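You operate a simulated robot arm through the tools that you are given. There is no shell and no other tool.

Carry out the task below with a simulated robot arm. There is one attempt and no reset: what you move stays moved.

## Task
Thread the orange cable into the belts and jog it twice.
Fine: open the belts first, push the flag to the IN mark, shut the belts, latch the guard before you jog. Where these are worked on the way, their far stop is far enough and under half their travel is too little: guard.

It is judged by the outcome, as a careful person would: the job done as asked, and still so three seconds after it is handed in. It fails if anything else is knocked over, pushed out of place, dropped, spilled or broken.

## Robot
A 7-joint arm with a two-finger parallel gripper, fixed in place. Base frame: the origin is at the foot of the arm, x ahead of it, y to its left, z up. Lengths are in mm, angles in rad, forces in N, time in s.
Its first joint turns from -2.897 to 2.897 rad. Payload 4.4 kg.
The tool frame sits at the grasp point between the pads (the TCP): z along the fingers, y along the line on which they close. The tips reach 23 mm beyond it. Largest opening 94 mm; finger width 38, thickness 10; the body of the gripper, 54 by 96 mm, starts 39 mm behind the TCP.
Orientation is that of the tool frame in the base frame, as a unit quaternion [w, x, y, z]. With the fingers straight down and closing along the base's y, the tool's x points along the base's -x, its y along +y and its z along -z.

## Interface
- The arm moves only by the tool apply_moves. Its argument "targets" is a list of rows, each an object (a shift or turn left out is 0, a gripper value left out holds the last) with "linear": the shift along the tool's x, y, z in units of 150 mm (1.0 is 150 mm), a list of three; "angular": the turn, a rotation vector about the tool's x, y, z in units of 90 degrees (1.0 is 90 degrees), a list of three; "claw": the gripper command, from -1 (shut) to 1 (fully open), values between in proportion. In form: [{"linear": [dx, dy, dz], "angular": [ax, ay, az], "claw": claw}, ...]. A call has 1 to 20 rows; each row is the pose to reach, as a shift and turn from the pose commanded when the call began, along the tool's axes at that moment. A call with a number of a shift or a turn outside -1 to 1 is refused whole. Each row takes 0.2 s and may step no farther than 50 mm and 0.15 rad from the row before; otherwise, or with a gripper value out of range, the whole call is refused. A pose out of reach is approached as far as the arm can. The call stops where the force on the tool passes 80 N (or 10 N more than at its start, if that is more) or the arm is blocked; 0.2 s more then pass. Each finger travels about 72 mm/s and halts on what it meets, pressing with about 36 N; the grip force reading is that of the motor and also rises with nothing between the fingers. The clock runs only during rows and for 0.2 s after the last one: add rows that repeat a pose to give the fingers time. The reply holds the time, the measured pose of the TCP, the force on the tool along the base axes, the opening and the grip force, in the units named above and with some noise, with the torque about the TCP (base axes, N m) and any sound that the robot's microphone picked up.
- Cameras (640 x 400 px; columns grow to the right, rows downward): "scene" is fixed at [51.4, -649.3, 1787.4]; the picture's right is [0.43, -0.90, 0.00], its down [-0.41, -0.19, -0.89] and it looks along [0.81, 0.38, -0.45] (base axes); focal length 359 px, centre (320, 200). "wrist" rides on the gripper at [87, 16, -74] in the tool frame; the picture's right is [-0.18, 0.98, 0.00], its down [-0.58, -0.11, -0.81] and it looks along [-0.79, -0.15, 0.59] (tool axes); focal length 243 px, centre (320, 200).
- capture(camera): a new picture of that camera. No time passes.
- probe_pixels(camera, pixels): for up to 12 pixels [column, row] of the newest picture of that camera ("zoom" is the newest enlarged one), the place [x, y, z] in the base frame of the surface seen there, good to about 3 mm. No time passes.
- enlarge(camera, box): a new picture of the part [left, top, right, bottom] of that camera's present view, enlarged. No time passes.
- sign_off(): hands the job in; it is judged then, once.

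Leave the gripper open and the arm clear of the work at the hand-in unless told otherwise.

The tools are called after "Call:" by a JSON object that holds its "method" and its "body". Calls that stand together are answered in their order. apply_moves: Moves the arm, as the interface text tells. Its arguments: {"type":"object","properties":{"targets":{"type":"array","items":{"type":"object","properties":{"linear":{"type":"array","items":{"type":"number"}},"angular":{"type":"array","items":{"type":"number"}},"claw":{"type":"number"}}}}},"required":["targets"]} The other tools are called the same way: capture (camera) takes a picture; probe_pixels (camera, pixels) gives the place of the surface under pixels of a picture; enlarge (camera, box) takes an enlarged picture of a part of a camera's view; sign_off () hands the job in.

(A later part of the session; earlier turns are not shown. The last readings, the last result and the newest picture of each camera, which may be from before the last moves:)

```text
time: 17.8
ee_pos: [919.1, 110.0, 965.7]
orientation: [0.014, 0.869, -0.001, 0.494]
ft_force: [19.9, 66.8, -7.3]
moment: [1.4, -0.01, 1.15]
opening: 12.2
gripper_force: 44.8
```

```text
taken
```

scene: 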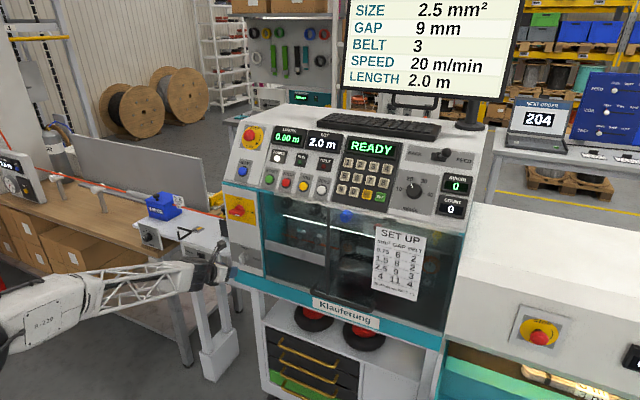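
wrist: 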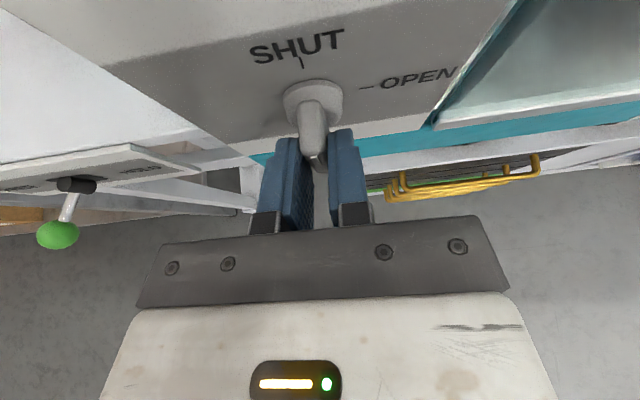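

The grip is on the bar (opening 12.2 mm), but there is a 67 N side load in +y because the bar sits about 3 mm further in +y than my commanded line. I'll shift +Y by 3 mm to relieve it.

Call:
{"method": "apply_moves", "body": {"targets": [{"linear": [0, -0.01, 0]}, {"linear": [0, -0.02, 0]}]}}

```text
time: 18.4
ee_pos: [918.7, 111.5, 966.6]
orientation: [0.015, 0.869, -0.002, 0.494]
ft_force: [-2.3, 41.3, 0.7]
moment: [1.19, -0.04, 1.01]
opening: 12.3
gripper_force: 45.2
```

That reduced it to 41 N. I'll shift about 4.5 mm more.

Call:
{"method": "apply_moves", "body": {"targets": [{"linear": [0, -0.015, 0]}, {"linear": [0, -0.03, 0]}]}}

```text
time: 19.0
ee_pos: [919.0, 111.0, 966.4]
orientation: [0.018, 0.869, -0.005, 0.494]
ft_force: [-35.0, -50.9, 9.7]
moment: [0.54, -0.37, -0.26]
opening: 12.4
gripper_force: 44.8
```

That overshot to -51 N. I'll go back about 2.3 mm.

Call:
{"method": "apply_moves", "body": {"targets": [{"linear": [0, 0.008, 0]}, {"linear": [0, 0.015, 0]}]}}

```text
time: 19.6
ee_pos: [919.8, 110.3, 966.5]
orientation: [0.015, 0.869, -0.003, 0.494]
ft_force: [9.2, -79.0, -0.2]
moment: [0.74, -0.43, -0.66]
opening: 12.3
gripper_force: 44.6
```

The reading does not follow a simple spring, so it may still be settling. I'll hold still for a few rows and read it again.

Call:
{"method": "apply_moves", "body": {"targets": [{"linear": [0, 0, 0]}, {"linear": [0, 0, 0]}]}}

```text
time: 20.3
ee_pos: [919.6, 110.9, 966.4]
orientation: [0.016, 0.869, -0.004, 0.494]
ft_force: [4.2, -19.0, -0.5]
moment: [0.65, 0.17, 0.22]
opening: 12.3
gripper_force: 44.4
stopped in row 2: the force on the tool passed its limit at 90 N (the readings are from after the stop); the commanded pose is now the measured one
```

The tight grip makes the contact chatter. I'll loosen slightly to about 14 mm so the pads just cage the bar without clamping, and check the force settles.

Call:
{"method": "apply_moves", "body": {"targets": [{"claw": -0.69}, {"claw": -0.69}, {"claw": -0.69}]}}

```text
time: 21.1
ee_pos: [918.9, 112.7, 968.0]
orientation: [0.015, 0.869, -0.002, 0.494]
ft_force: [0.7, -0.2, -0.5]
moment: [0.02, 0.01, -0.04]
opening: 14.9
gripper_force: 0.5
```

The force is zero now. I'll turn the tool about the knob's axis (base X), starting with 20°, to see if the arm can do it and the knob follows.

Call:
{"method": "apply_moves", "body": {"targets": [{"angular": [0.0283, 0, 0.0477], "linear": [0, 0.005, 0]}, {"angular": [0.0567, 0, 0.0954], "linear": [-0.001, 0.009, 0]}, {"angular": [0.085, 0, 0.1431], "linear": [-0.002, 0.014, 0.001]}, {"angular": [0.1133, 0, 0.1908], "linear": [-0.003, 0.018, 0.002]}]}}

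Call:
{"method": "capture", "body": {"camera": "wrist"}}

```text
time: 22.1
ee_pos: [918.9, 108.2, 966.4]
orientation: [-0.136, 0.857, -0.089, 0.489]
ft_force: [0.1, -2.0, -1.2]
moment: [0.0, -0.01, 0.0]
opening: 15.4
gripper_force: 1.1
```

```text
taken
```

wrist: 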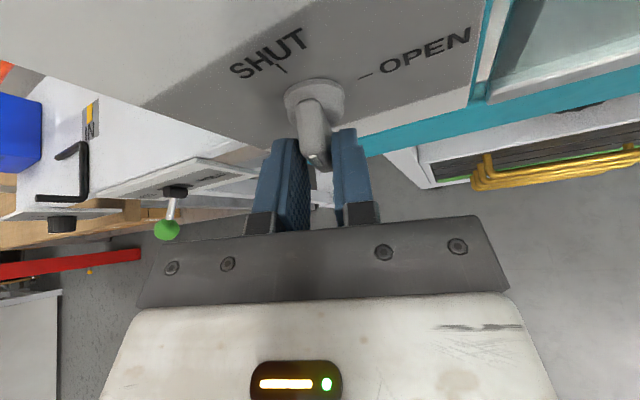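

The bar is following the turn with little force. I'll continue another 35°.

Call:
{"method": "apply_moves", "body": {"targets": [{"angular": [0.0283, 0, 0.0477], "linear": [0, 0.005, 0]}, {"angular": [0.0567, 0, 0.0954], "linear": [-0.001, 0.009, 0]}, {"angular": [0.085, 0, 0.1431], "linear": [-0.002, 0.014, 0.001]}, {"angular": [0.1133, 0, 0.1908], "linear": [-0.003, 0.018, 0.002]}, {"angular": [0.1417, 0, 0.2385], "linear": [-0.004, 0.022, 0.003]}, {"angular": [0.17, 0, 0.2862], "linear": [-0.006, 0.026, 0.004]}, {"angular": [0.1983, 0, 0.3339], "linear": [-0.008, 0.03, 0.005]}]}}

Call:
{"method": "capture", "body": {"camera": "wrist"}}

```text
time: 23.7
ee_pos: [918.6, 104.8, 963.3]
orientation: [-0.386, 0.774, -0.231, 0.446]
ft_force: [0.5, 0.6, 0.2]
moment: [-0.01, -0.01, -0.02]
opening: 14.7
gripper_force: 0.0
```

```text
taken
```

wrist: 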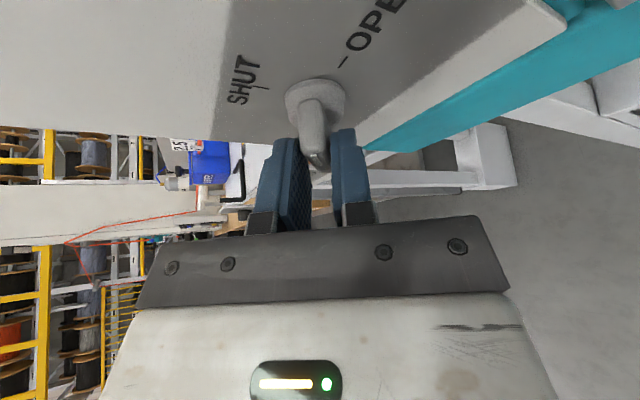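

The bar is now midway between the SHUT and OPEN marks. I'll continue another 38° to bring it to OPEN, allowing for the small play.

Call:
{"method": "apply_moves", "body": {"targets": [{"angular": [0.0283, 0, 0.0477], "linear": [0, 0.005, 0]}, {"angular": [0.0567, 0, 0.0954], "linear": [-0.001, 0.009, 0]}, {"angular": [0.085, 0, 0.1431], "linear": [-0.002, 0.014, 0.001]}, {"angular": [0.1133, 0, 0.1908], "linear": [-0.003, 0.018, 0.002]}, {"angular": [0.1417, 0, 0.2385], "linear": [-0.004, 0.022, 0.003]}, {"angular": [0.17, 0, 0.2862], "linear": [-0.006, 0.026, 0.004]}, {"angular": [0.1983, 0, 0.3339], "linear": [-0.008, 0.03, 0.005]}, {"angular": [0.2153, 0, 0.3625], "linear": [-0.009, 0.032, 0.006]}]}}

Call:
{"method": "capture", "body": {"camera": "wrist"}}

Call:
{"method": "enlarge", "body": {"camera": "scene", "box": [200, 220, 280, 290]}}

```text
time: 25.5
ee_pos: [919.8, 103.2, 958.3]
orientation: [0.618, -0.603, 0.361, -0.352]
ft_force: [-0.1, -0.2, 0.3]
moment: [-0.02, -0.03, -0.03]
opening: 14.7
gripper_force: 0.1
```

```text
taken
```

wrist: 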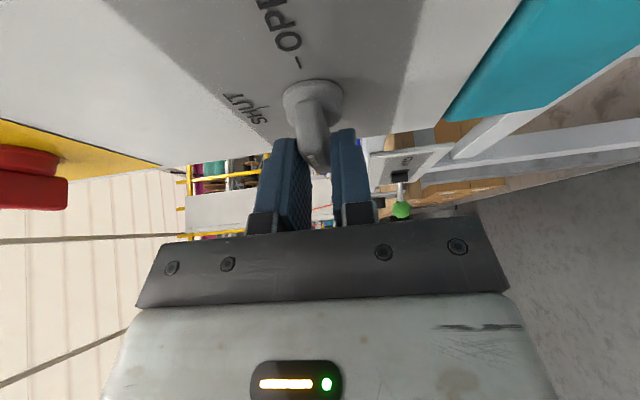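

```text
5.71 times, centred on (240, 255) of scene
```

zoom: 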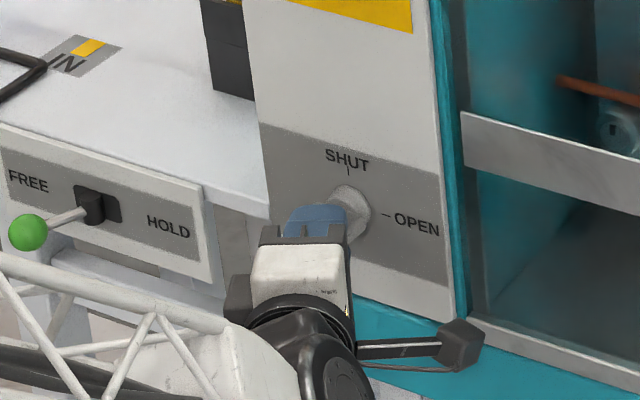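

The tool has turned about 93° with almost no resistance. I'll open the fingers, back out along the tool by about 80 mm and look at the knob.

Call:
{"method": "apply_moves", "body": {"targets": [{"claw": -0.3}, {"claw": -0.3}, {"linear": [0, 0, -0.2], "claw": -0.3}, {"linear": [0, 0, -0.4], "claw": -0.3}, {"linear": [0, 0, -0.6], "claw": -0.3}]}}

Call:
{"method": "capture", "body": {"camera": "wrist"}}

Call:
{"method": "enlarge", "body": {"camera": "scene", "box": [200, 220, 280, 290]}}

```text
time: 26.7
ee_pos: [841.0, 58.6, 957.4]
orientation: [0.619, -0.603, 0.361, -0.351]
ft_force: [-0.8, 1.0, -0.2]
moment: [0.01, -0.01, 0.01]
opening: 32.9
gripper_force: 0.0
```

```text
taken
```

wrist: 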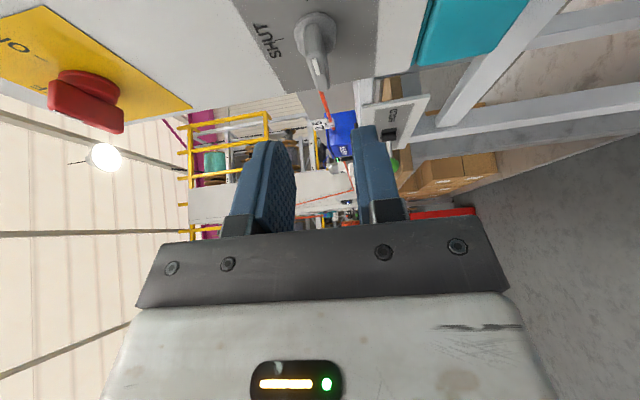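

```text
5.71 times, centred on (240, 255) of scene
```

zoom: 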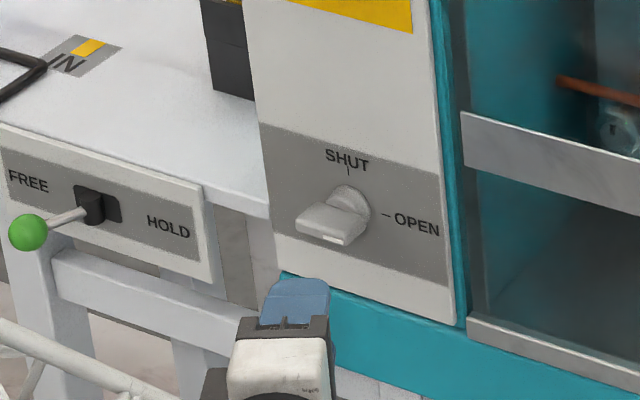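

The knob now points at OPEN with its white mark to the right. Next I'll check whether the guard changed, looking at its corners and edges to learn how it moves.

Call:
{"method": "capture", "body": {"camera": "scene"}}

Call:
{"method": "enlarge", "body": {"camera": "scene", "box": [240, 180, 320, 230]}}

Call:
{"method": "enlarge", "body": {"camera": "scene", "box": [430, 205, 480, 245]}}

Call:
{"method": "enlarge", "body": {"camera": "scene", "box": [240, 255, 320, 305]}}

Call:
{"method": "enlarge", "body": {"camera": "scene", "box": [380, 280, 460, 340]}}

```text
taken
```

scene: 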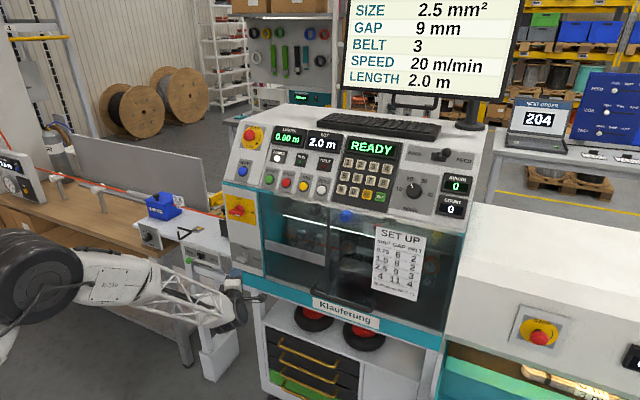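

```text
8.00 times, centred on (280, 205) of scene
```

zoom: 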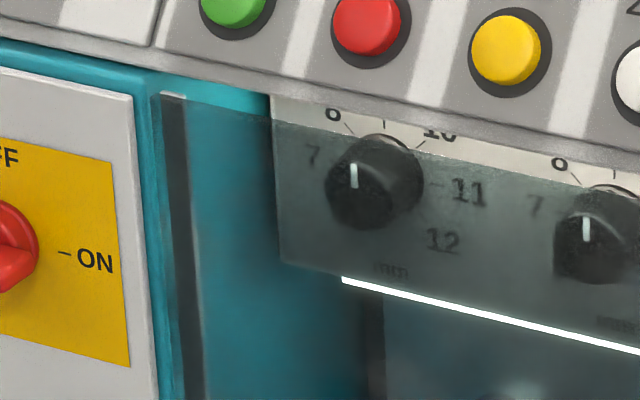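

```text
10.00 times, centred on (455, 225) of scene
```

zoom: 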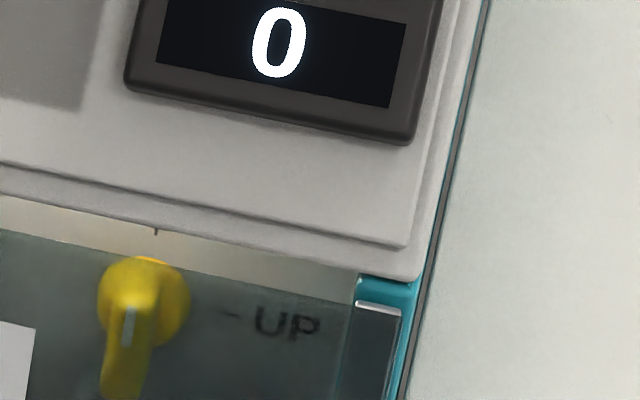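

```text
8.00 times, centred on (280, 280) of scene
```

zoom: 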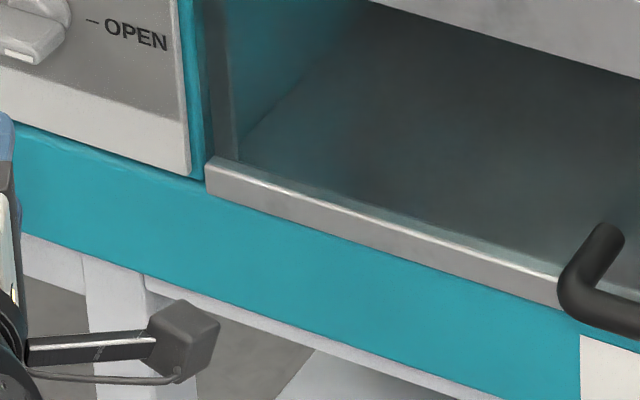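

```text
6.67 times, centred on (420, 310) of scene
```

zoom: 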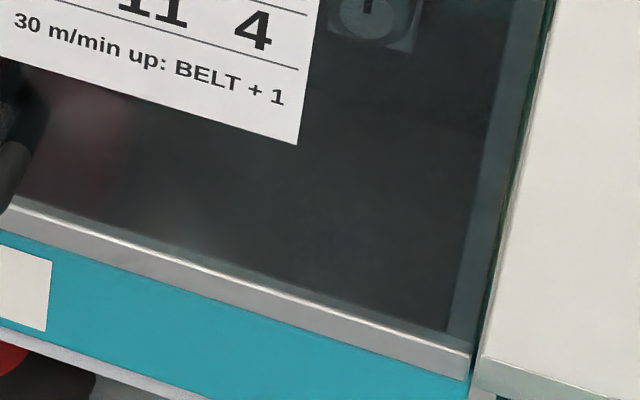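

No hinge can be seen, but the knob is released. I'll grip the horizontal handle bar, and the fingers already close vertically, which suits it. I'll swing the yaw back to straight ahead while moving right, staying at x≈840.

Call:
{"method": "apply_moves", "body": {"targets": [{"linear": [0.1714, -0.0104, -0.1022], "angular": [0, 0.0688, 0], "claw": 0.2}, {"linear": [0.3428, -0.0208, -0.2044], "angular": [0, 0.1376, 0], "claw": 0.2}, {"linear": [0.5142, -0.0312, -0.3066], "angular": [0, 0.2064, 0], "claw": 0.2}, {"linear": [0.6856, -0.0416, -0.4088], "angular": [0, 0.2752, 0], "claw": 0.2}, {"linear": [0.857, -0.052, -0.511], "angular": [0, 0.344, 0], "claw": 0.2}]}}

Call:
{"method": "capture", "body": {"camera": "wrist"}}

```text
time: 28.1
ee_pos: [831.1, -92.8, 832.4]
orientation: [0.476, -0.533, 0.546, -0.438]
ft_force: [0.9, 0.1, 0.5]
moment: [-0.01, 0.06, -0.02]
opening: 56.3
gripper_force: 0.1
out of reach, approached as far as the arm can: row 4, 5
stopped in row 5: the arm was blocked; the commanded pose is now the measured one
```

```text
taken
```

wrist: 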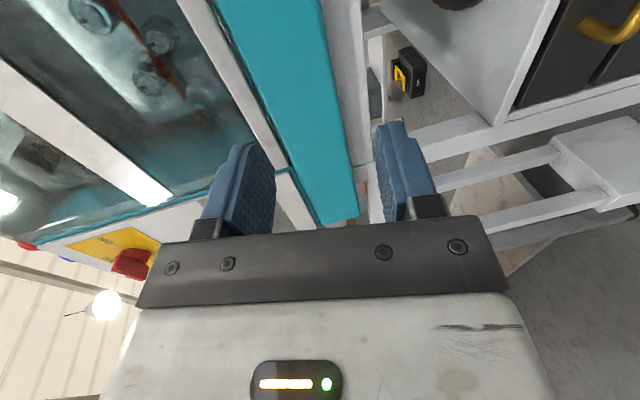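

The arm ran out of range and ended at z≈832 with a skewed orientation, reported as blocked. I'll check the scene to make sure nothing is being touched.

Call:
{"method": "capture", "body": {"camera": "scene"}}

Call:
{"method": "enlarge", "body": {"camera": "scene", "box": [100, 220, 340, 370]}}

```text
taken
```

scene: 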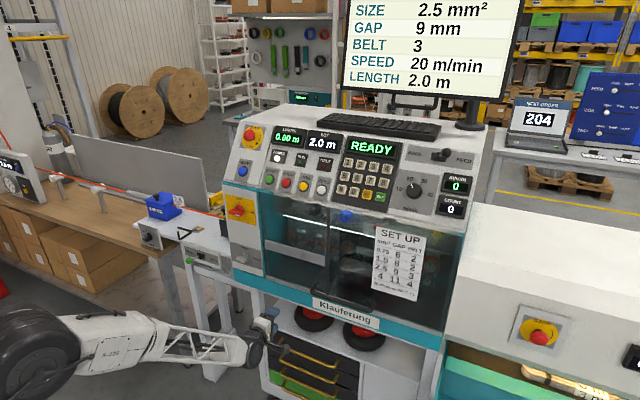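

```text
2.67 times, centred on (220, 295) of scene
```

zoom: 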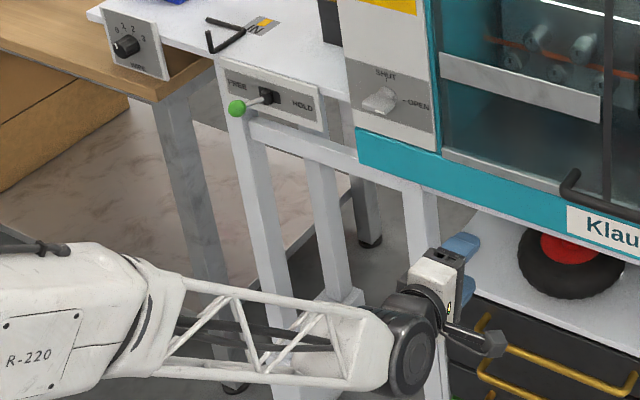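

Nothing appears to be touched. I'll probe the arm's joints to understand the posture better.

Call:
{"method": "probe_pixels", "body": {"camera": "scene", "pixels": [[30, 335], [60, 340], [40, 370], [100, 345], [130, 340], [160, 345], [200, 355], [245, 350], [255, 345], [285, 350], [262, 325], [10, 350]]}}

```text
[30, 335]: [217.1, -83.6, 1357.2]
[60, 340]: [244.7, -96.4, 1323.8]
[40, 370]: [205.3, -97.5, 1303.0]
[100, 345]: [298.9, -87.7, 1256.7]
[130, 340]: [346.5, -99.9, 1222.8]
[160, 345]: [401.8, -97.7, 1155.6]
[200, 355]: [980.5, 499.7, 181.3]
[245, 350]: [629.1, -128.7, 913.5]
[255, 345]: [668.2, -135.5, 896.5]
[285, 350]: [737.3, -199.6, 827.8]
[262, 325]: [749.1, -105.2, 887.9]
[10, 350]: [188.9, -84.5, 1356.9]
```

I'll enlarge the left side of the scene to see the elbow and upper arm.

Call:
{"method": "enlarge", "body": {"camera": "scene", "box": [0, 270, 160, 400]}}

Call:
{"method": "probe_pixels", "body": {"camera": "scene", "pixels": [[5, 395], [25, 395], [50, 395], [70, 375], [35, 350], [15, 380], [2, 330], [75, 345], [80, 365], [60, 390], [40, 310], [90, 330]]}}

```text
3.08 times, centred on (80, 335) of scene
```

zoom: 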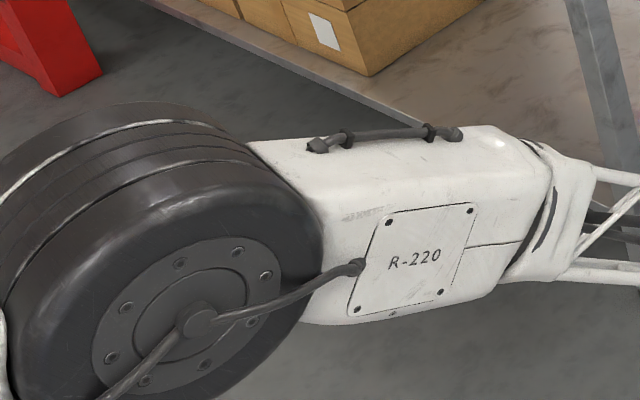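

```text
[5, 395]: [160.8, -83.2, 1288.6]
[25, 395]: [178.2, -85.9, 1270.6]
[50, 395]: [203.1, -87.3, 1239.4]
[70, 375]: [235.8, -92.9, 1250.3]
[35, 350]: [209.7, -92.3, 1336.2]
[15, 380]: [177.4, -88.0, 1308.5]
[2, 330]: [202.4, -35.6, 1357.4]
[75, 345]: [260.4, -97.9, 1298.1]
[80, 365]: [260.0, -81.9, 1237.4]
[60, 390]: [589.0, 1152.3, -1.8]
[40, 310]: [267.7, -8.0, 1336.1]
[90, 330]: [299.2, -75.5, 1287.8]
```

The elbow is at about (195, -75, 1290) and the wrist at about (655, -90, 885). The fingers now point nearly straight ahead and close vertically, which suits the handle, but the hand is too low. I'll raise it toward z≈930 in free air.

Call:
{"method": "apply_moves", "body": {"targets": [{"linear": [-0.009, -0.158, -0.026]}, {"linear": [-0.017, -0.315, -0.052]}, {"linear": [-0.026, -0.473, -0.079]}, {"linear": [-0.034, -0.631, -0.105]}]}}

```text
time: 29.1
ee_pos: [830.5, -91.9, 928.1]
orientation: [0.477, -0.532, 0.546, -0.438]
ft_force: [-0.3, -0.1, -0.5]
moment: [0.01, -0.02, -0.01]
opening: 56.2
gripper_force: 0.2
```

Now it's at z=928 with good orientation. I'll slide right toward the handle's centre at y≈-311 in two calls.

Call:
{"method": "apply_moves", "body": {"targets": [{"linear": [0.25, -0.013, 0]}, {"linear": [0.5, -0.026, 0]}, {"linear": [0.75, -0.04, 0]}, {"linear": [1.0, -0.053, 0]}]}}

Call:
{"method": "apply_moves", "body": {"targets": [{"linear": [0.23, -0.013, 0]}, {"linear": [0.46, -0.026, 0]}]}}

Call:
{"method": "capture", "body": {"camera": "wrist"}}

Call:
{"method": "enlarge", "body": {"camera": "scene", "box": [220, 240, 420, 365]}}

```text
time: 30.1
ee_pos: [836.5, -244.3, 930.2]
orientation: [0.476, -0.533, 0.546, -0.438]
ft_force: [-0.6, -0.9, -0.1]
moment: [0.0, 0.03, -0.01]
opening: 56.3
gripper_force: 0.0
```

```text
time: 30.7
ee_pos: [838.2, -311.0, 930.3]
orientation: [0.478, -0.532, 0.545, -0.437]
ft_force: [0.0, 0.1, 0.0]
moment: [-0.03, 0.02, 0.02]
opening: 56.2
gripper_force: 0.1
```

```text
taken
```

wrist: 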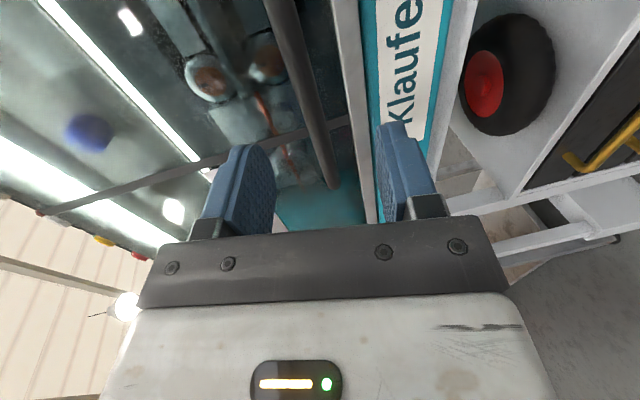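

```text
3.20 times, centred on (320, 302) of scene
```

zoom: 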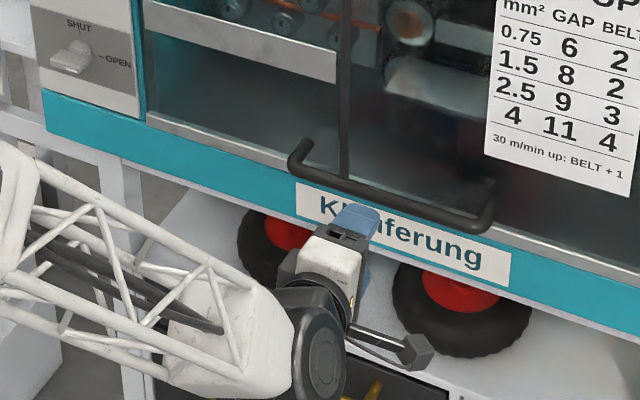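

The handle bar appears as the dark bar at about (300, 60) to (330, 180), between the fingers. I'll probe it to confirm the position.

Call:
{"method": "probe_pixels", "body": {"camera": "wrist", "pixels": [[285, 20], [295, 60], [310, 110], [325, 165], [330, 180], [350, 60], [240, 100], [160, 180]]}}

```text
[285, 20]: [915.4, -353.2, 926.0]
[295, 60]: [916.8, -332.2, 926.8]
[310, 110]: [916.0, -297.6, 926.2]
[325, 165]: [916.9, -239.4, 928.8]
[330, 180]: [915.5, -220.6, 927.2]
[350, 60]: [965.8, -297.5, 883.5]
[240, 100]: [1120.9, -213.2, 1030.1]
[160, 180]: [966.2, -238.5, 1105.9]
```

The bar is at x≈916 (its front surface) and z≈927. I'll advance so the pads enclose it (TCP x≈921), then close.

Call:
{"method": "apply_moves", "body": {"targets": [{"linear": [0, -0.04, 0.28]}, {"linear": [0, -0.08, 0.55]}, {"linear": [0, -0.08, 0.55]}]}}

Call:
{"method": "apply_moves", "body": {"targets": [{"claw": -0.3}, {"claw": -0.5}, {"claw": -0.5}]}}

Call:
{"method": "capture", "body": {"camera": "wrist"}}

```text
time: 31.5
ee_pos: [921.8, -309.9, 928.1]
orientation: [0.476, -0.532, 0.546, -0.438]
ft_force: [-1.4, 0.2, 0.3]
moment: [0.0, -0.02, -0.03]
opening: 56.2
gripper_force: 0.0
```

```text
time: 32.3
ee_pos: [921.4, -309.7, 927.0]
orientation: [0.476, -0.532, 0.546, -0.437]
ft_force: [-0.2, -0.7, 0.1]
moment: [0.0, 0.04, 0.01]
opening: 23.6
gripper_force: 0.1
```

```text
taken
```

wrist: 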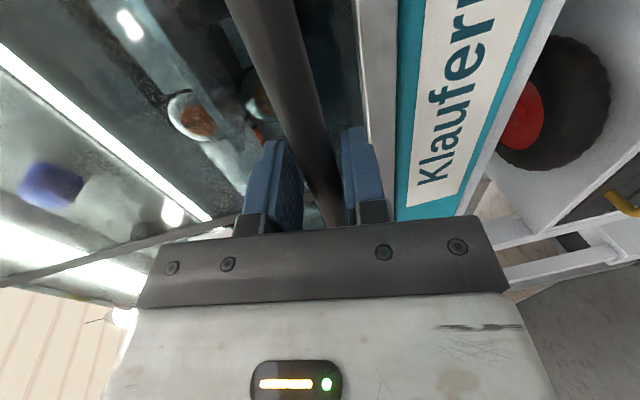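

The bar is loosely caged (23.6 mm). I'll test a small 15 mm upward movement to see whether the guard slides up.

Call:
{"method": "apply_moves", "body": {"targets": [{"linear": [-0.002, -0.033, -0.005]}, {"linear": [-0.004, -0.066, -0.011]}, {"linear": [-0.005, -0.1, -0.016]}]}}

Call:
{"method": "probe_pixels", "body": {"camera": "scene", "pixels": [[314, 292], [370, 311]]}}

```text
time: 33.1
ee_pos: [920.8, -309.8, 943.0]
orientation: [0.476, -0.532, 0.546, -0.438]
ft_force: [-3.1, 0.3, -5.3]
moment: [-0.12, 0.02, 0.07]
opening: 26.3
gripper_force: 3.0
```

```text
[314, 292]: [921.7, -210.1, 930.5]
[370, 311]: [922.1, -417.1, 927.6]
```

The guard moved with only about 5 N of load. I'll look at how it moved.

Call:
{"method": "capture", "body": {"camera": "scene"}}

Call:
{"method": "enlarge", "body": {"camera": "scene", "box": [280, 255, 400, 330]}}

Call:
{"method": "capture", "body": {"camera": "wrist"}}

Call:
{"method": "probe_pixels", "body": {"camera": "scene", "pixels": [[314, 291], [316, 289], [365, 306], [370, 308], [390, 235], [380, 280], [415, 290]]}}

```text
taken
```

scene: 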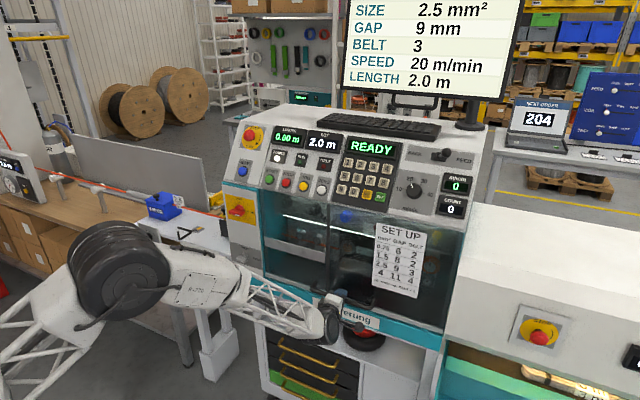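

```text
5.33 times, centred on (340, 292) of scene
```

zoom: 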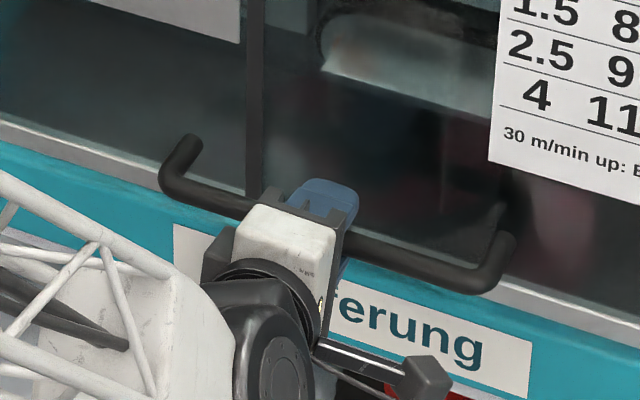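

```text
taken
```

wrist: 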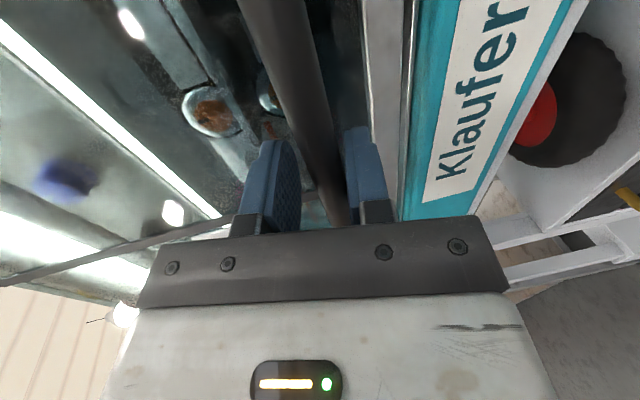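

```text
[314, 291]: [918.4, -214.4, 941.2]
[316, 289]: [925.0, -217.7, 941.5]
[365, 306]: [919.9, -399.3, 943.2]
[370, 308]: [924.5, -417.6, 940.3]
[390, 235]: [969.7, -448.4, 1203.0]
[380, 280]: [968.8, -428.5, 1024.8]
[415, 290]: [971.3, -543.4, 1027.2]
```

The handle and the SET UP paper both moved straight up by about 14 mm at the same x, so the guard slides up like a sash. I'll lift it another 150 mm slowly.

Call:
{"method": "apply_moves", "body": {"targets": [{"linear": [-0.009, -0.164, -0.027]}, {"linear": [-0.018, -0.329, -0.055]}, {"linear": [-0.026, -0.493, -0.082]}, {"linear": [-0.035, -0.657, -0.109]}, {"linear": [-0.044, -0.822, -0.137]}, {"linear": [-0.053, -0.986, -0.164]}]}}

Call:
{"method": "capture", "body": {"camera": "scene"}}

```text
time: 34.5
ee_pos: [921.8, -309.5, 1093.6]
orientation: [0.477, -0.531, 0.546, -0.439]
ft_force: [0.1, -0.4, -0.2]
moment: [-0.02, -0.02, -0.03]
opening: 23.5
gripper_force: 0.1
```

```text
taken
```

scene: 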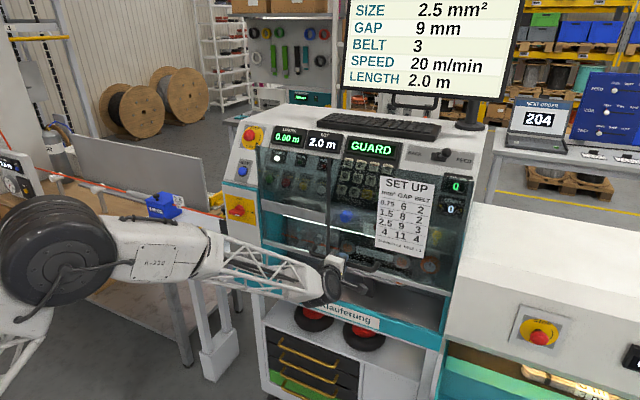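

The guard rose with the hand, the display now reads GUARD, and it seems to stay up (force about 0). I'll continue lifting toward its upper stop.

Call:
{"method": "apply_moves", "body": {"targets": [{"linear": [-0.007, -0.131, -0.022]}, {"linear": [-0.014, -0.263, -0.044]}, {"linear": [-0.021, -0.394, -0.066]}, {"linear": [-0.028, -0.526, -0.087]}, {"linear": [-0.035, -0.657, -0.109]}, {"linear": [-0.042, -0.789, -0.131]}, {"linear": [-0.049, -0.92, -0.153]}, {"linear": [-0.053, -0.986, -0.164]}]}}

Call:
{"method": "capture", "body": {"camera": "scene"}}

```text
time: 36.3
ee_pos: [920.4, -310.0, 1241.7]
orientation: [0.477, -0.531, 0.546, -0.439]
ft_force: [0.4, 0.1, -2.3]
moment: [-0.05, 0.01, 0.0]
opening: 24.1
gripper_force: 1.0
```

```text
taken
```

scene: 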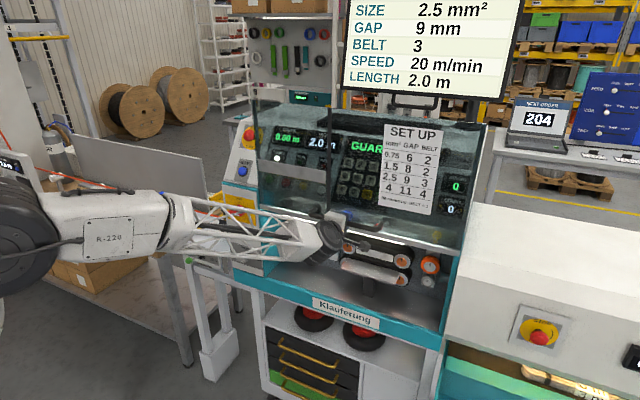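

The guard is up about 310 mm with no stop met yet. Its lower edge is near the belt lever's height, so I'll continue slowly.

Call:
{"method": "apply_moves", "body": {"targets": [{"linear": [-0.005, -0.099, -0.016]}, {"linear": [-0.011, -0.197, -0.033]}, {"linear": [-0.016, -0.296, -0.049]}, {"linear": [-0.021, -0.394, -0.066]}]}}

Call:
{"method": "capture", "body": {"camera": "scene"}}

```text
time: 37.3
ee_pos: [920.6, -310.1, 1303.9]
orientation: [0.477, -0.532, 0.546, -0.438]
ft_force: [-0.3, -0.3, -0.3]
moment: [-0.02, -0.01, -0.01]
opening: 23.6
gripper_force: 0.0
```

```text
taken
```

scene: 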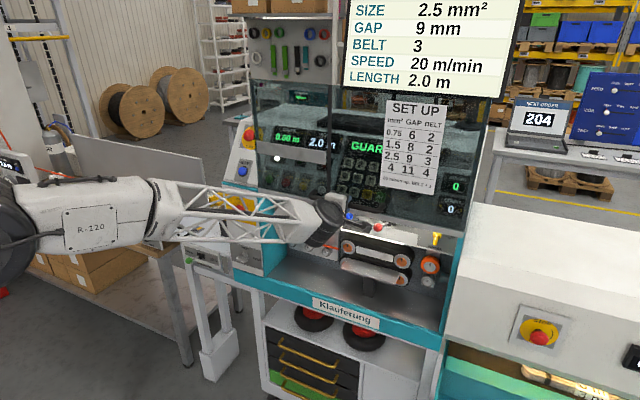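

The red lever ball can now be seen below the glass edge. I'll keep nudging up to find the stop.

Call:
{"method": "apply_moves", "body": {"targets": [{"linear": [-0.003, -0.066, -0.011]}, {"linear": [-0.007, -0.131, -0.022]}, {"linear": [-0.011, -0.197, -0.033]}, {"linear": [-0.014, -0.263, -0.044]}]}}

Call:
{"method": "capture", "body": {"camera": "scene"}}

Call:
{"method": "enlarge", "body": {"camera": "scene", "box": [280, 180, 440, 280]}}

```text
time: 38.3
ee_pos: [922.4, -310.9, 1323.4]
orientation: [0.472, -0.536, 0.552, -0.43]
ft_force: [2.6, -1.2, -44.6]
moment: [-0.92, 0.01, 0.32]
opening: 42.6
gripper_force: 21.6
stopped in row 4: the force on the tool passed its limit at 82 N (the readings are from after the stop); the commanded pose is now the measured one
```

```text
taken
```

scene: 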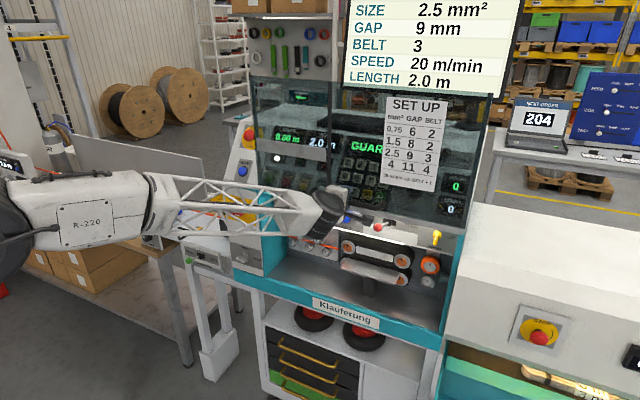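

```text
4.00 times, centred on (360, 230) of scene
```

zoom: 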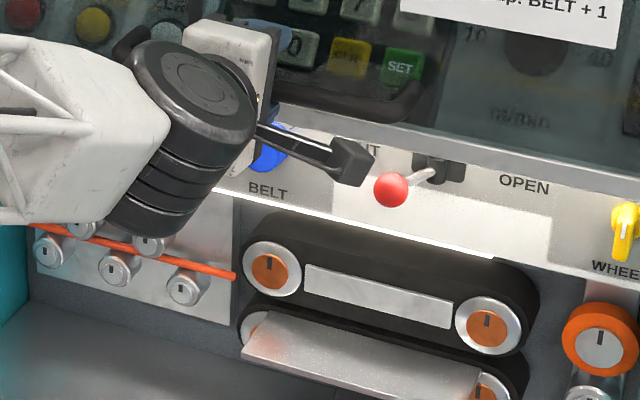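

The upper stop is reached. I'll lower the hand 8 mm to relieve the load, then open the fingers wide and see whether the guard stays up.

Call:
{"method": "apply_moves", "body": {"targets": [{"linear": [0.001, 0.026, 0.004], "claw": -0.4}, {"linear": [0.003, 0.053, 0.009], "claw": -0.4}, {"linear": [0.003, 0.053, 0.009], "claw": -0.4}]}}

Call:
{"method": "enlarge", "body": {"camera": "scene", "box": [280, 180, 440, 280]}}

```text
time: 39.1
ee_pos: [921.9, -310.0, 1322.9]
orientation: [0.474, -0.534, 0.55, -0.434]
ft_force: [-16.5, -0.9, -29.1]
moment: [-0.57, 0.36, 0.22]
opening: 42.1
gripper_force: 15.7
```

```text
4.00 times, centred on (360, 230) of scene
```

zoom: 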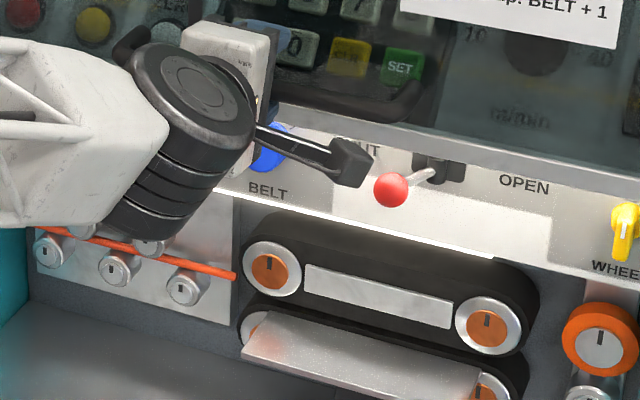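

There is still a 29 N load because the fingers are being spread. I'll open the claw fully to release the bar.

Call:
{"method": "apply_moves", "body": {"targets": [{"claw": 0.6}, {"claw": 0.6}, {"claw": 0.6}, {"claw": 0.6}]}}

Call:
{"method": "capture", "body": {"camera": "wrist"}}

Call:
{"method": "enlarge", "body": {"camera": "scene", "box": [280, 180, 440, 280]}}

```text
time: 40.1
ee_pos: [921.4, -310.7, 1322.9]
orientation: [0.474, -0.534, 0.55, -0.434]
ft_force: [0.7, 0.0, 0.5]
moment: [0.02, 0.01, -0.03]
opening: 75.2
gripper_force: 0.1
```

```text
taken
```

wrist: 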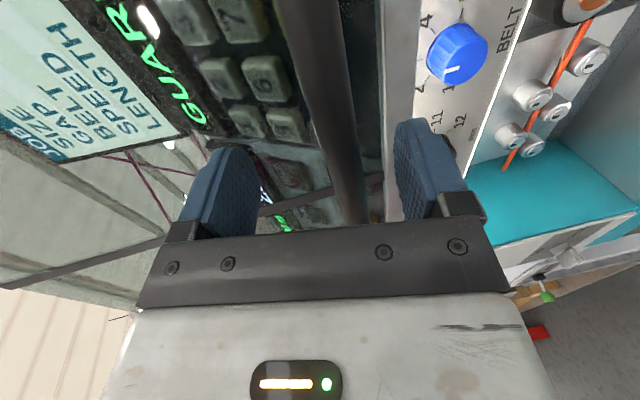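

```text
4.00 times, centred on (360, 230) of scene
```

zoom: 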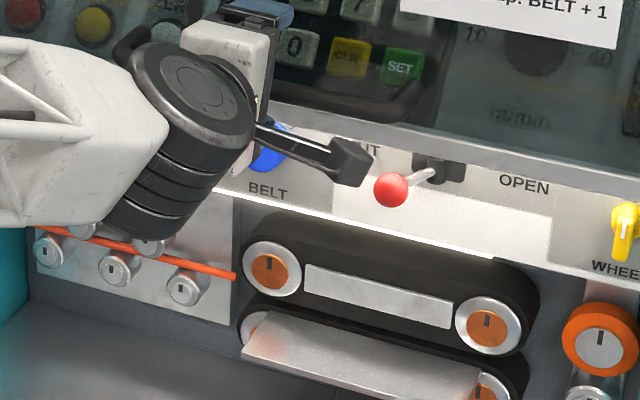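

The guard stays up by itself. I'll back the hand straight out of the handle by about 100 mm.

Call:
{"method": "apply_moves", "body": {"targets": [{"linear": [0, 0, -0.2]}, {"linear": [0, 0, -0.4]}, {"linear": [0, 0, -0.6]}, {"linear": [0, 0, -0.8]}]}}

Call:
{"method": "capture", "body": {"camera": "scene"}}

Call:
{"method": "capture", "body": {"camera": "wrist"}}

Call:
{"method": "enlarge", "body": {"camera": "scene", "box": [280, 180, 440, 280]}}

```text
time: 41.1
ee_pos: [802.4, -313.0, 1343.7]
orientation: [0.474, -0.535, 0.55, -0.433]
ft_force: [0.7, -0.5, -1.2]
moment: [0.03, -0.03, 0.03]
opening: 75.1
gripper_force: 0.0
```

```text
taken
```

scene: 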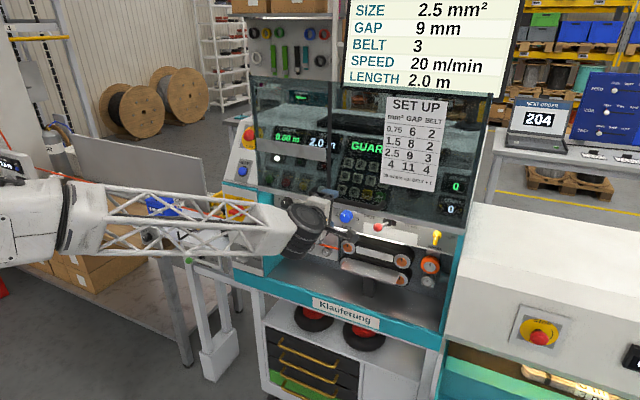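

```text
taken
```

wrist: 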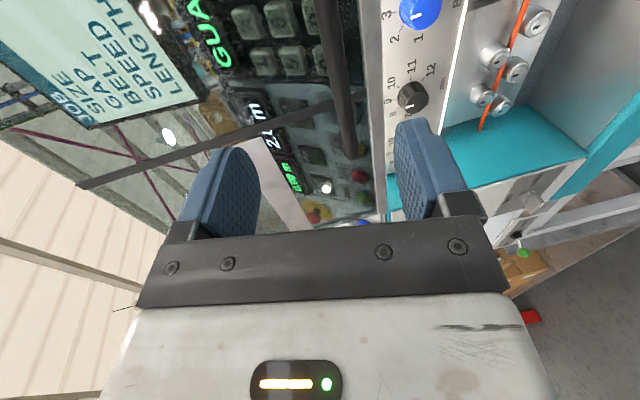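

```text
4.00 times, centred on (360, 230) of scene
```

zoom: 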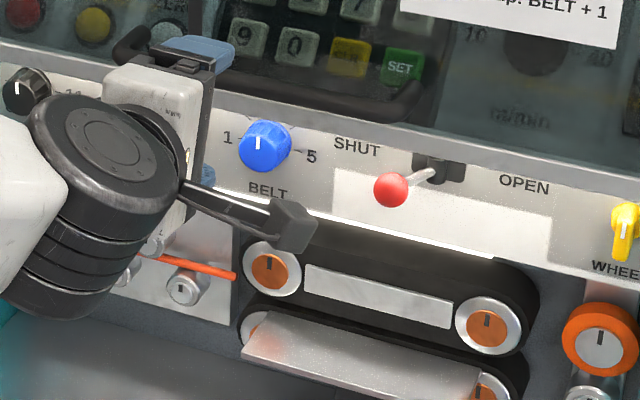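

The belt lever is clear: its red ball leans left toward SHUT and the slot is to its right. I'll probe the lever, slot, labels and guard edge.

Call:
{"method": "probe_pixels", "body": {"camera": "zoom", "pixels": [[392, 190], [378, 195], [405, 185], [392, 205], [425, 175], [440, 168], [425, 160], [462, 175], [357, 147], [524, 185], [520, 160], [410, 130]]}}

Call:
{"method": "enlarge", "body": {"camera": "scene", "box": [360, 205, 420, 245]}}

```text
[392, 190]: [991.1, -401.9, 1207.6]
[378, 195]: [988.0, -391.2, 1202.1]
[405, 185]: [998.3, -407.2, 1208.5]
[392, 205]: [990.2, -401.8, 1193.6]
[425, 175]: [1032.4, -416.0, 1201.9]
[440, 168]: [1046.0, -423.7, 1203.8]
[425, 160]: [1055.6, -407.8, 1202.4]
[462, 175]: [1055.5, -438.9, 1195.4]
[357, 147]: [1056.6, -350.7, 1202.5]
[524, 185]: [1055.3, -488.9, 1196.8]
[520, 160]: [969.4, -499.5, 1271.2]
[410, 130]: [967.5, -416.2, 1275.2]
```

```text
10.00 times, centred on (390, 225) of scene
```

zoom: 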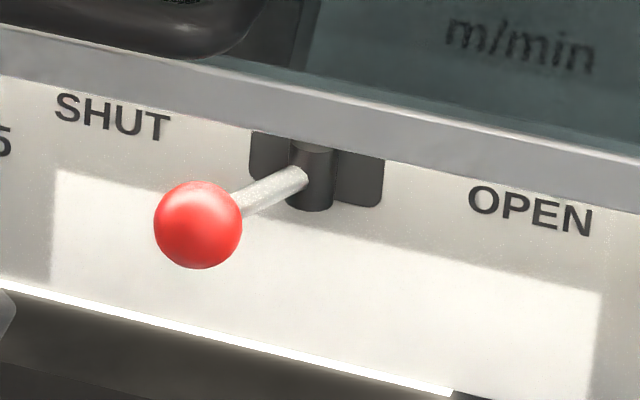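

The lever pivots about a vertical pin at about (1050, -423). Its ball is at (998, -400, 1202), and OPEN is toward -y. I'll close the fingers and lower to z≈1205 in free air, then go in to the left of the ball and push it right.

Call:
{"method": "apply_moves", "body": {"targets": [{"linear": [0.08, 0.224, 0.039], "claw": -1}, {"linear": [0.16, 0.448, 0.078], "claw": -1}, {"linear": [0.24, 0.673, 0.117], "claw": -1}, {"linear": [0.32, 0.897, 0.156], "claw": -1}, {"linear": [0.32, 0.897, 0.156], "claw": -1}]}}

Call:
{"method": "capture", "body": {"camera": "wrist"}}

Call:
{"method": "capture", "body": {"camera": "scene"}}

```text
time: 42.3
ee_pos: [803.8, -354.3, 1204.7]
orientation: [0.474, -0.534, 0.55, -0.434]
ft_force: [-0.7, -0.5, -0.3]
moment: [0.01, 0.02, -0.01]
opening: 0.2
gripper_force: 35.5
```

```text
taken
```

wrist: 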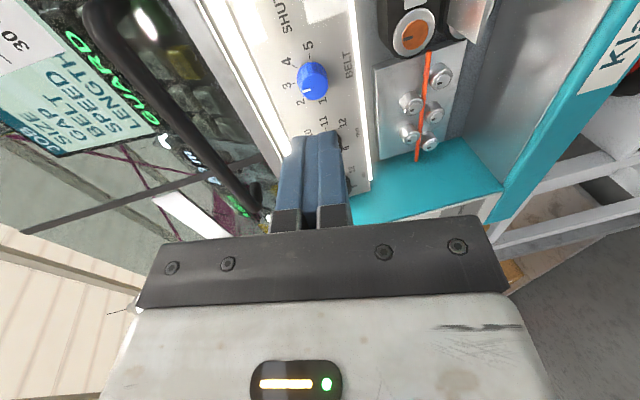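

```text
taken
```

scene: 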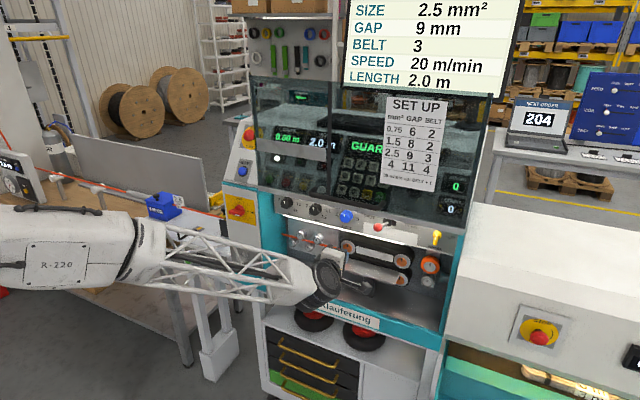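

The fingers are closed at (804, -354, 1205), about 15 mm left of the ball. I'll go forward under the raised guard edge to x≈925 first, checking forces.

Call:
{"method": "apply_moves", "body": {"targets": [{"linear": [0.005, -0.047, 0.263]}, {"linear": [0.011, -0.095, 0.525]}, {"linear": [0.016, -0.142, 0.788]}]}}

Call:
{"method": "enlarge", "body": {"camera": "scene", "box": [320, 190, 440, 265]}}

Call:
{"method": "capture", "body": {"camera": "wrist"}}

```text
time: 43.1
ee_pos: [922.8, -353.8, 1205.2]
orientation: [0.473, -0.534, 0.55, -0.434]
ft_force: [0.1, -0.3, -0.2]
moment: [0.03, 0.01, 0.01]
opening: 0.1
gripper_force: 36.4
```

```text
5.33 times, centred on (380, 228) of scene
```

zoom: 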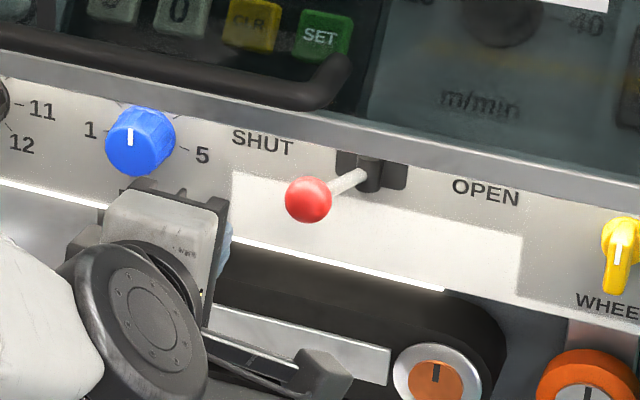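

```text
taken
```

wrist: 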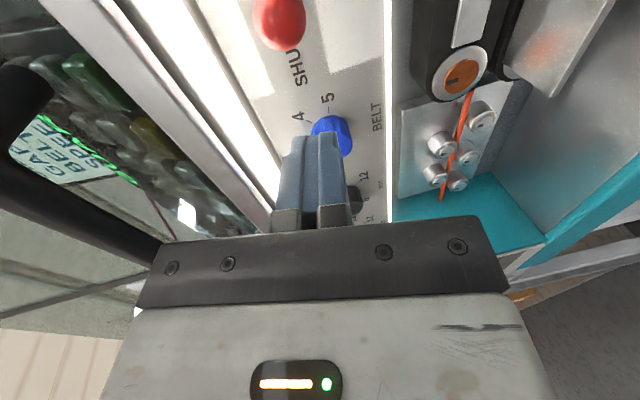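

There is clear space between the blue BELT knob and the red ball. I'll go forward another 64 mm to x≈987.

Call:
{"method": "apply_moves", "body": {"targets": [{"linear": [0.005, -0.028, 0.212]}, {"linear": [0.01, -0.057, 0.424]}]}}

Call:
{"method": "enlarge", "body": {"camera": "scene", "box": [320, 190, 440, 265]}}

Call:
{"method": "capture", "body": {"camera": "wrist"}}

```text
time: 43.7
ee_pos: [986.7, -353.9, 1202.4]
orientation: [0.473, -0.534, 0.55, -0.433]
ft_force: [0.5, -0.3, 0.4]
moment: [-0.03, 0.05, -0.03]
opening: 0.1
gripper_force: 36.0
```

```text
5.33 times, centred on (380, 228) of scene
```

zoom: 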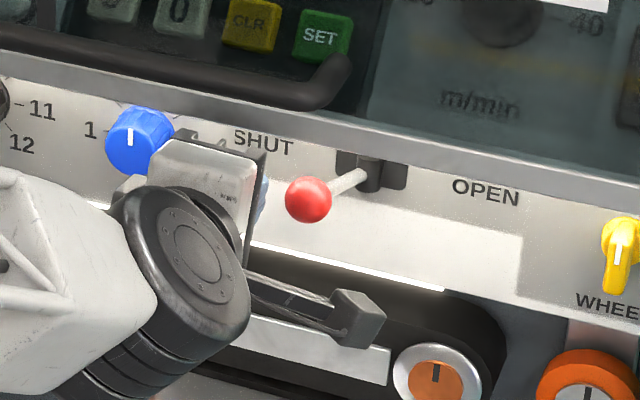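

```text
taken
```

wrist: 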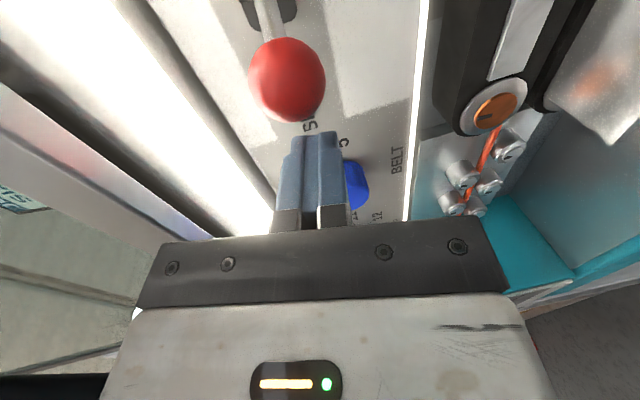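

The fingers sit just left of the ball. I'll push it to the right (-Y) by about 60 mm in small steps.

Call:
{"method": "apply_moves", "body": {"targets": [{"linear": [0.07, -0.004, -0.002]}, {"linear": [0.14, -0.008, -0.004]}, {"linear": [0.21, -0.011, -0.006]}, {"linear": [0.28, -0.015, -0.009]}, {"linear": [0.35, -0.019, -0.011]}, {"linear": [0.4, -0.022, -0.012]}]}}

Call:
{"method": "enlarge", "body": {"camera": "scene", "box": [320, 190, 440, 265]}}

Call:
{"method": "capture", "body": {"camera": "wrist"}}

```text
time: 45.1
ee_pos: [987.6, -410.0, 1202.7]
orientation: [0.475, -0.536, 0.548, -0.433]
ft_force: [-8.1, 31.7, 1.7]
moment: [0.0, 0.06, 0.24]
opening: 0.0
gripper_force: 36.1
```

```text
5.33 times, centred on (380, 228) of scene
```

zoom: 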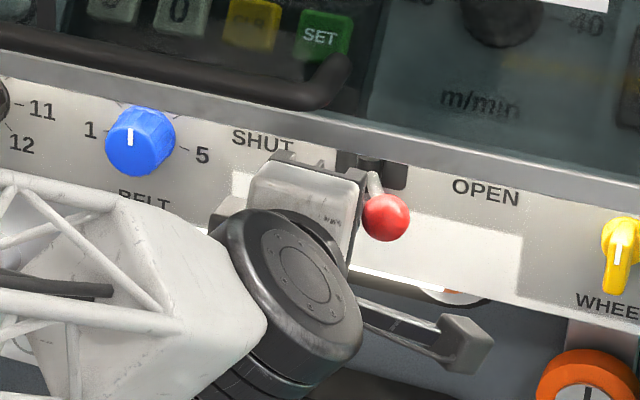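

```text
taken
```

wrist: 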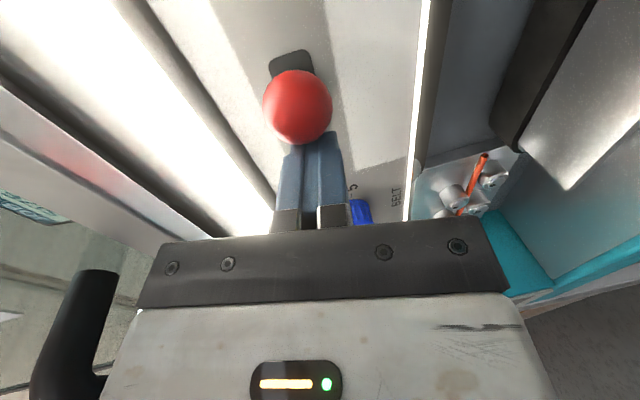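

The lever has swung past centre to the right and the force rose to 32 N. I'll push a few millimetres more to make sure it's at its stop.

Call:
{"method": "apply_moves", "body": {"targets": [{"linear": [0.02, 0, 0]}, {"linear": [0.035, 0, 0]}, {"linear": [0.05, 0, 0]}]}}

Call:
{"method": "enlarge", "body": {"camera": "scene", "box": [320, 190, 440, 265]}}

```text
time: 45.6
ee_pos: [989.4, -411.3, 1202.3]
orientation: [0.476, -0.537, 0.546, -0.433]
ft_force: [-2.6, 32.9, 1.1]
moment: [0.01, -0.07, 0.34]
opening: 0.1
gripper_force: 36.2
stopped in row 2: the force on the tool passed its limit at 86 N (the readings are from after the stop); the commanded pose is now the measured one
```

```text
5.33 times, centred on (380, 228) of scene
```

zoom: 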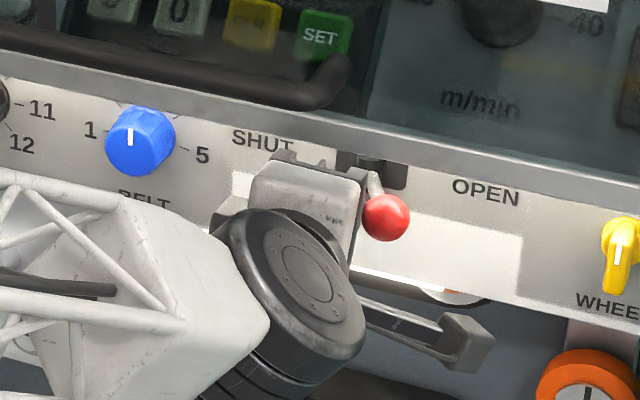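

The lever is against its OPEN stop. I'll back off to the left, then straight out, and look at the belts.

Call:
{"method": "apply_moves", "body": {"targets": [{"linear": [-0.08, 0.004, 0.002]}, {"linear": [-0.167, 0.009, 0.005]}, {"linear": [-0.173, 0.062, -0.29]}, {"linear": [-0.179, 0.115, -0.585]}, {"linear": [-0.185, 0.169, -0.88]}]}}

Call:
{"method": "capture", "body": {"camera": "scene"}}

Call:
{"method": "enlarge", "body": {"camera": "scene", "box": [260, 190, 440, 302]}}

```text
time: 46.8
ee_pos: [852.8, -388.7, 1201.8]
orientation: [0.474, -0.537, 0.548, -0.432]
ft_force: [0.3, 0.5, 0.0]
moment: [0.02, -0.01, 0.04]
opening: 0.0
gripper_force: 35.4
```

```text
taken
```

scene: 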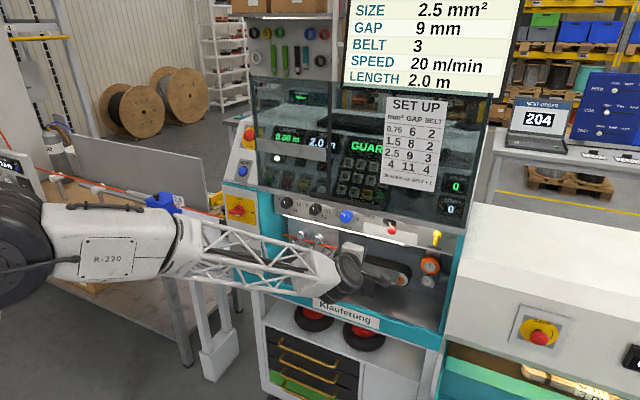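

```text
3.56 times, centred on (350, 246) of scene
```

zoom: 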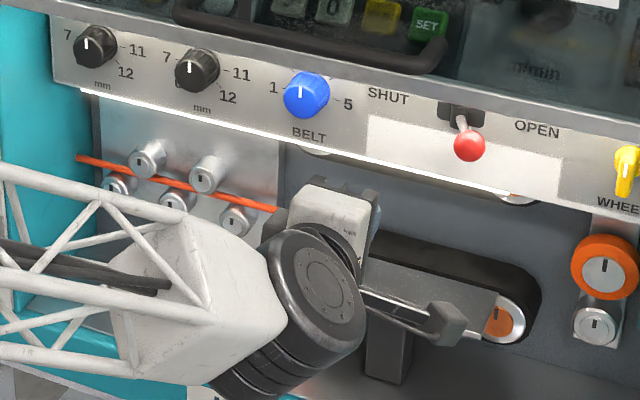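

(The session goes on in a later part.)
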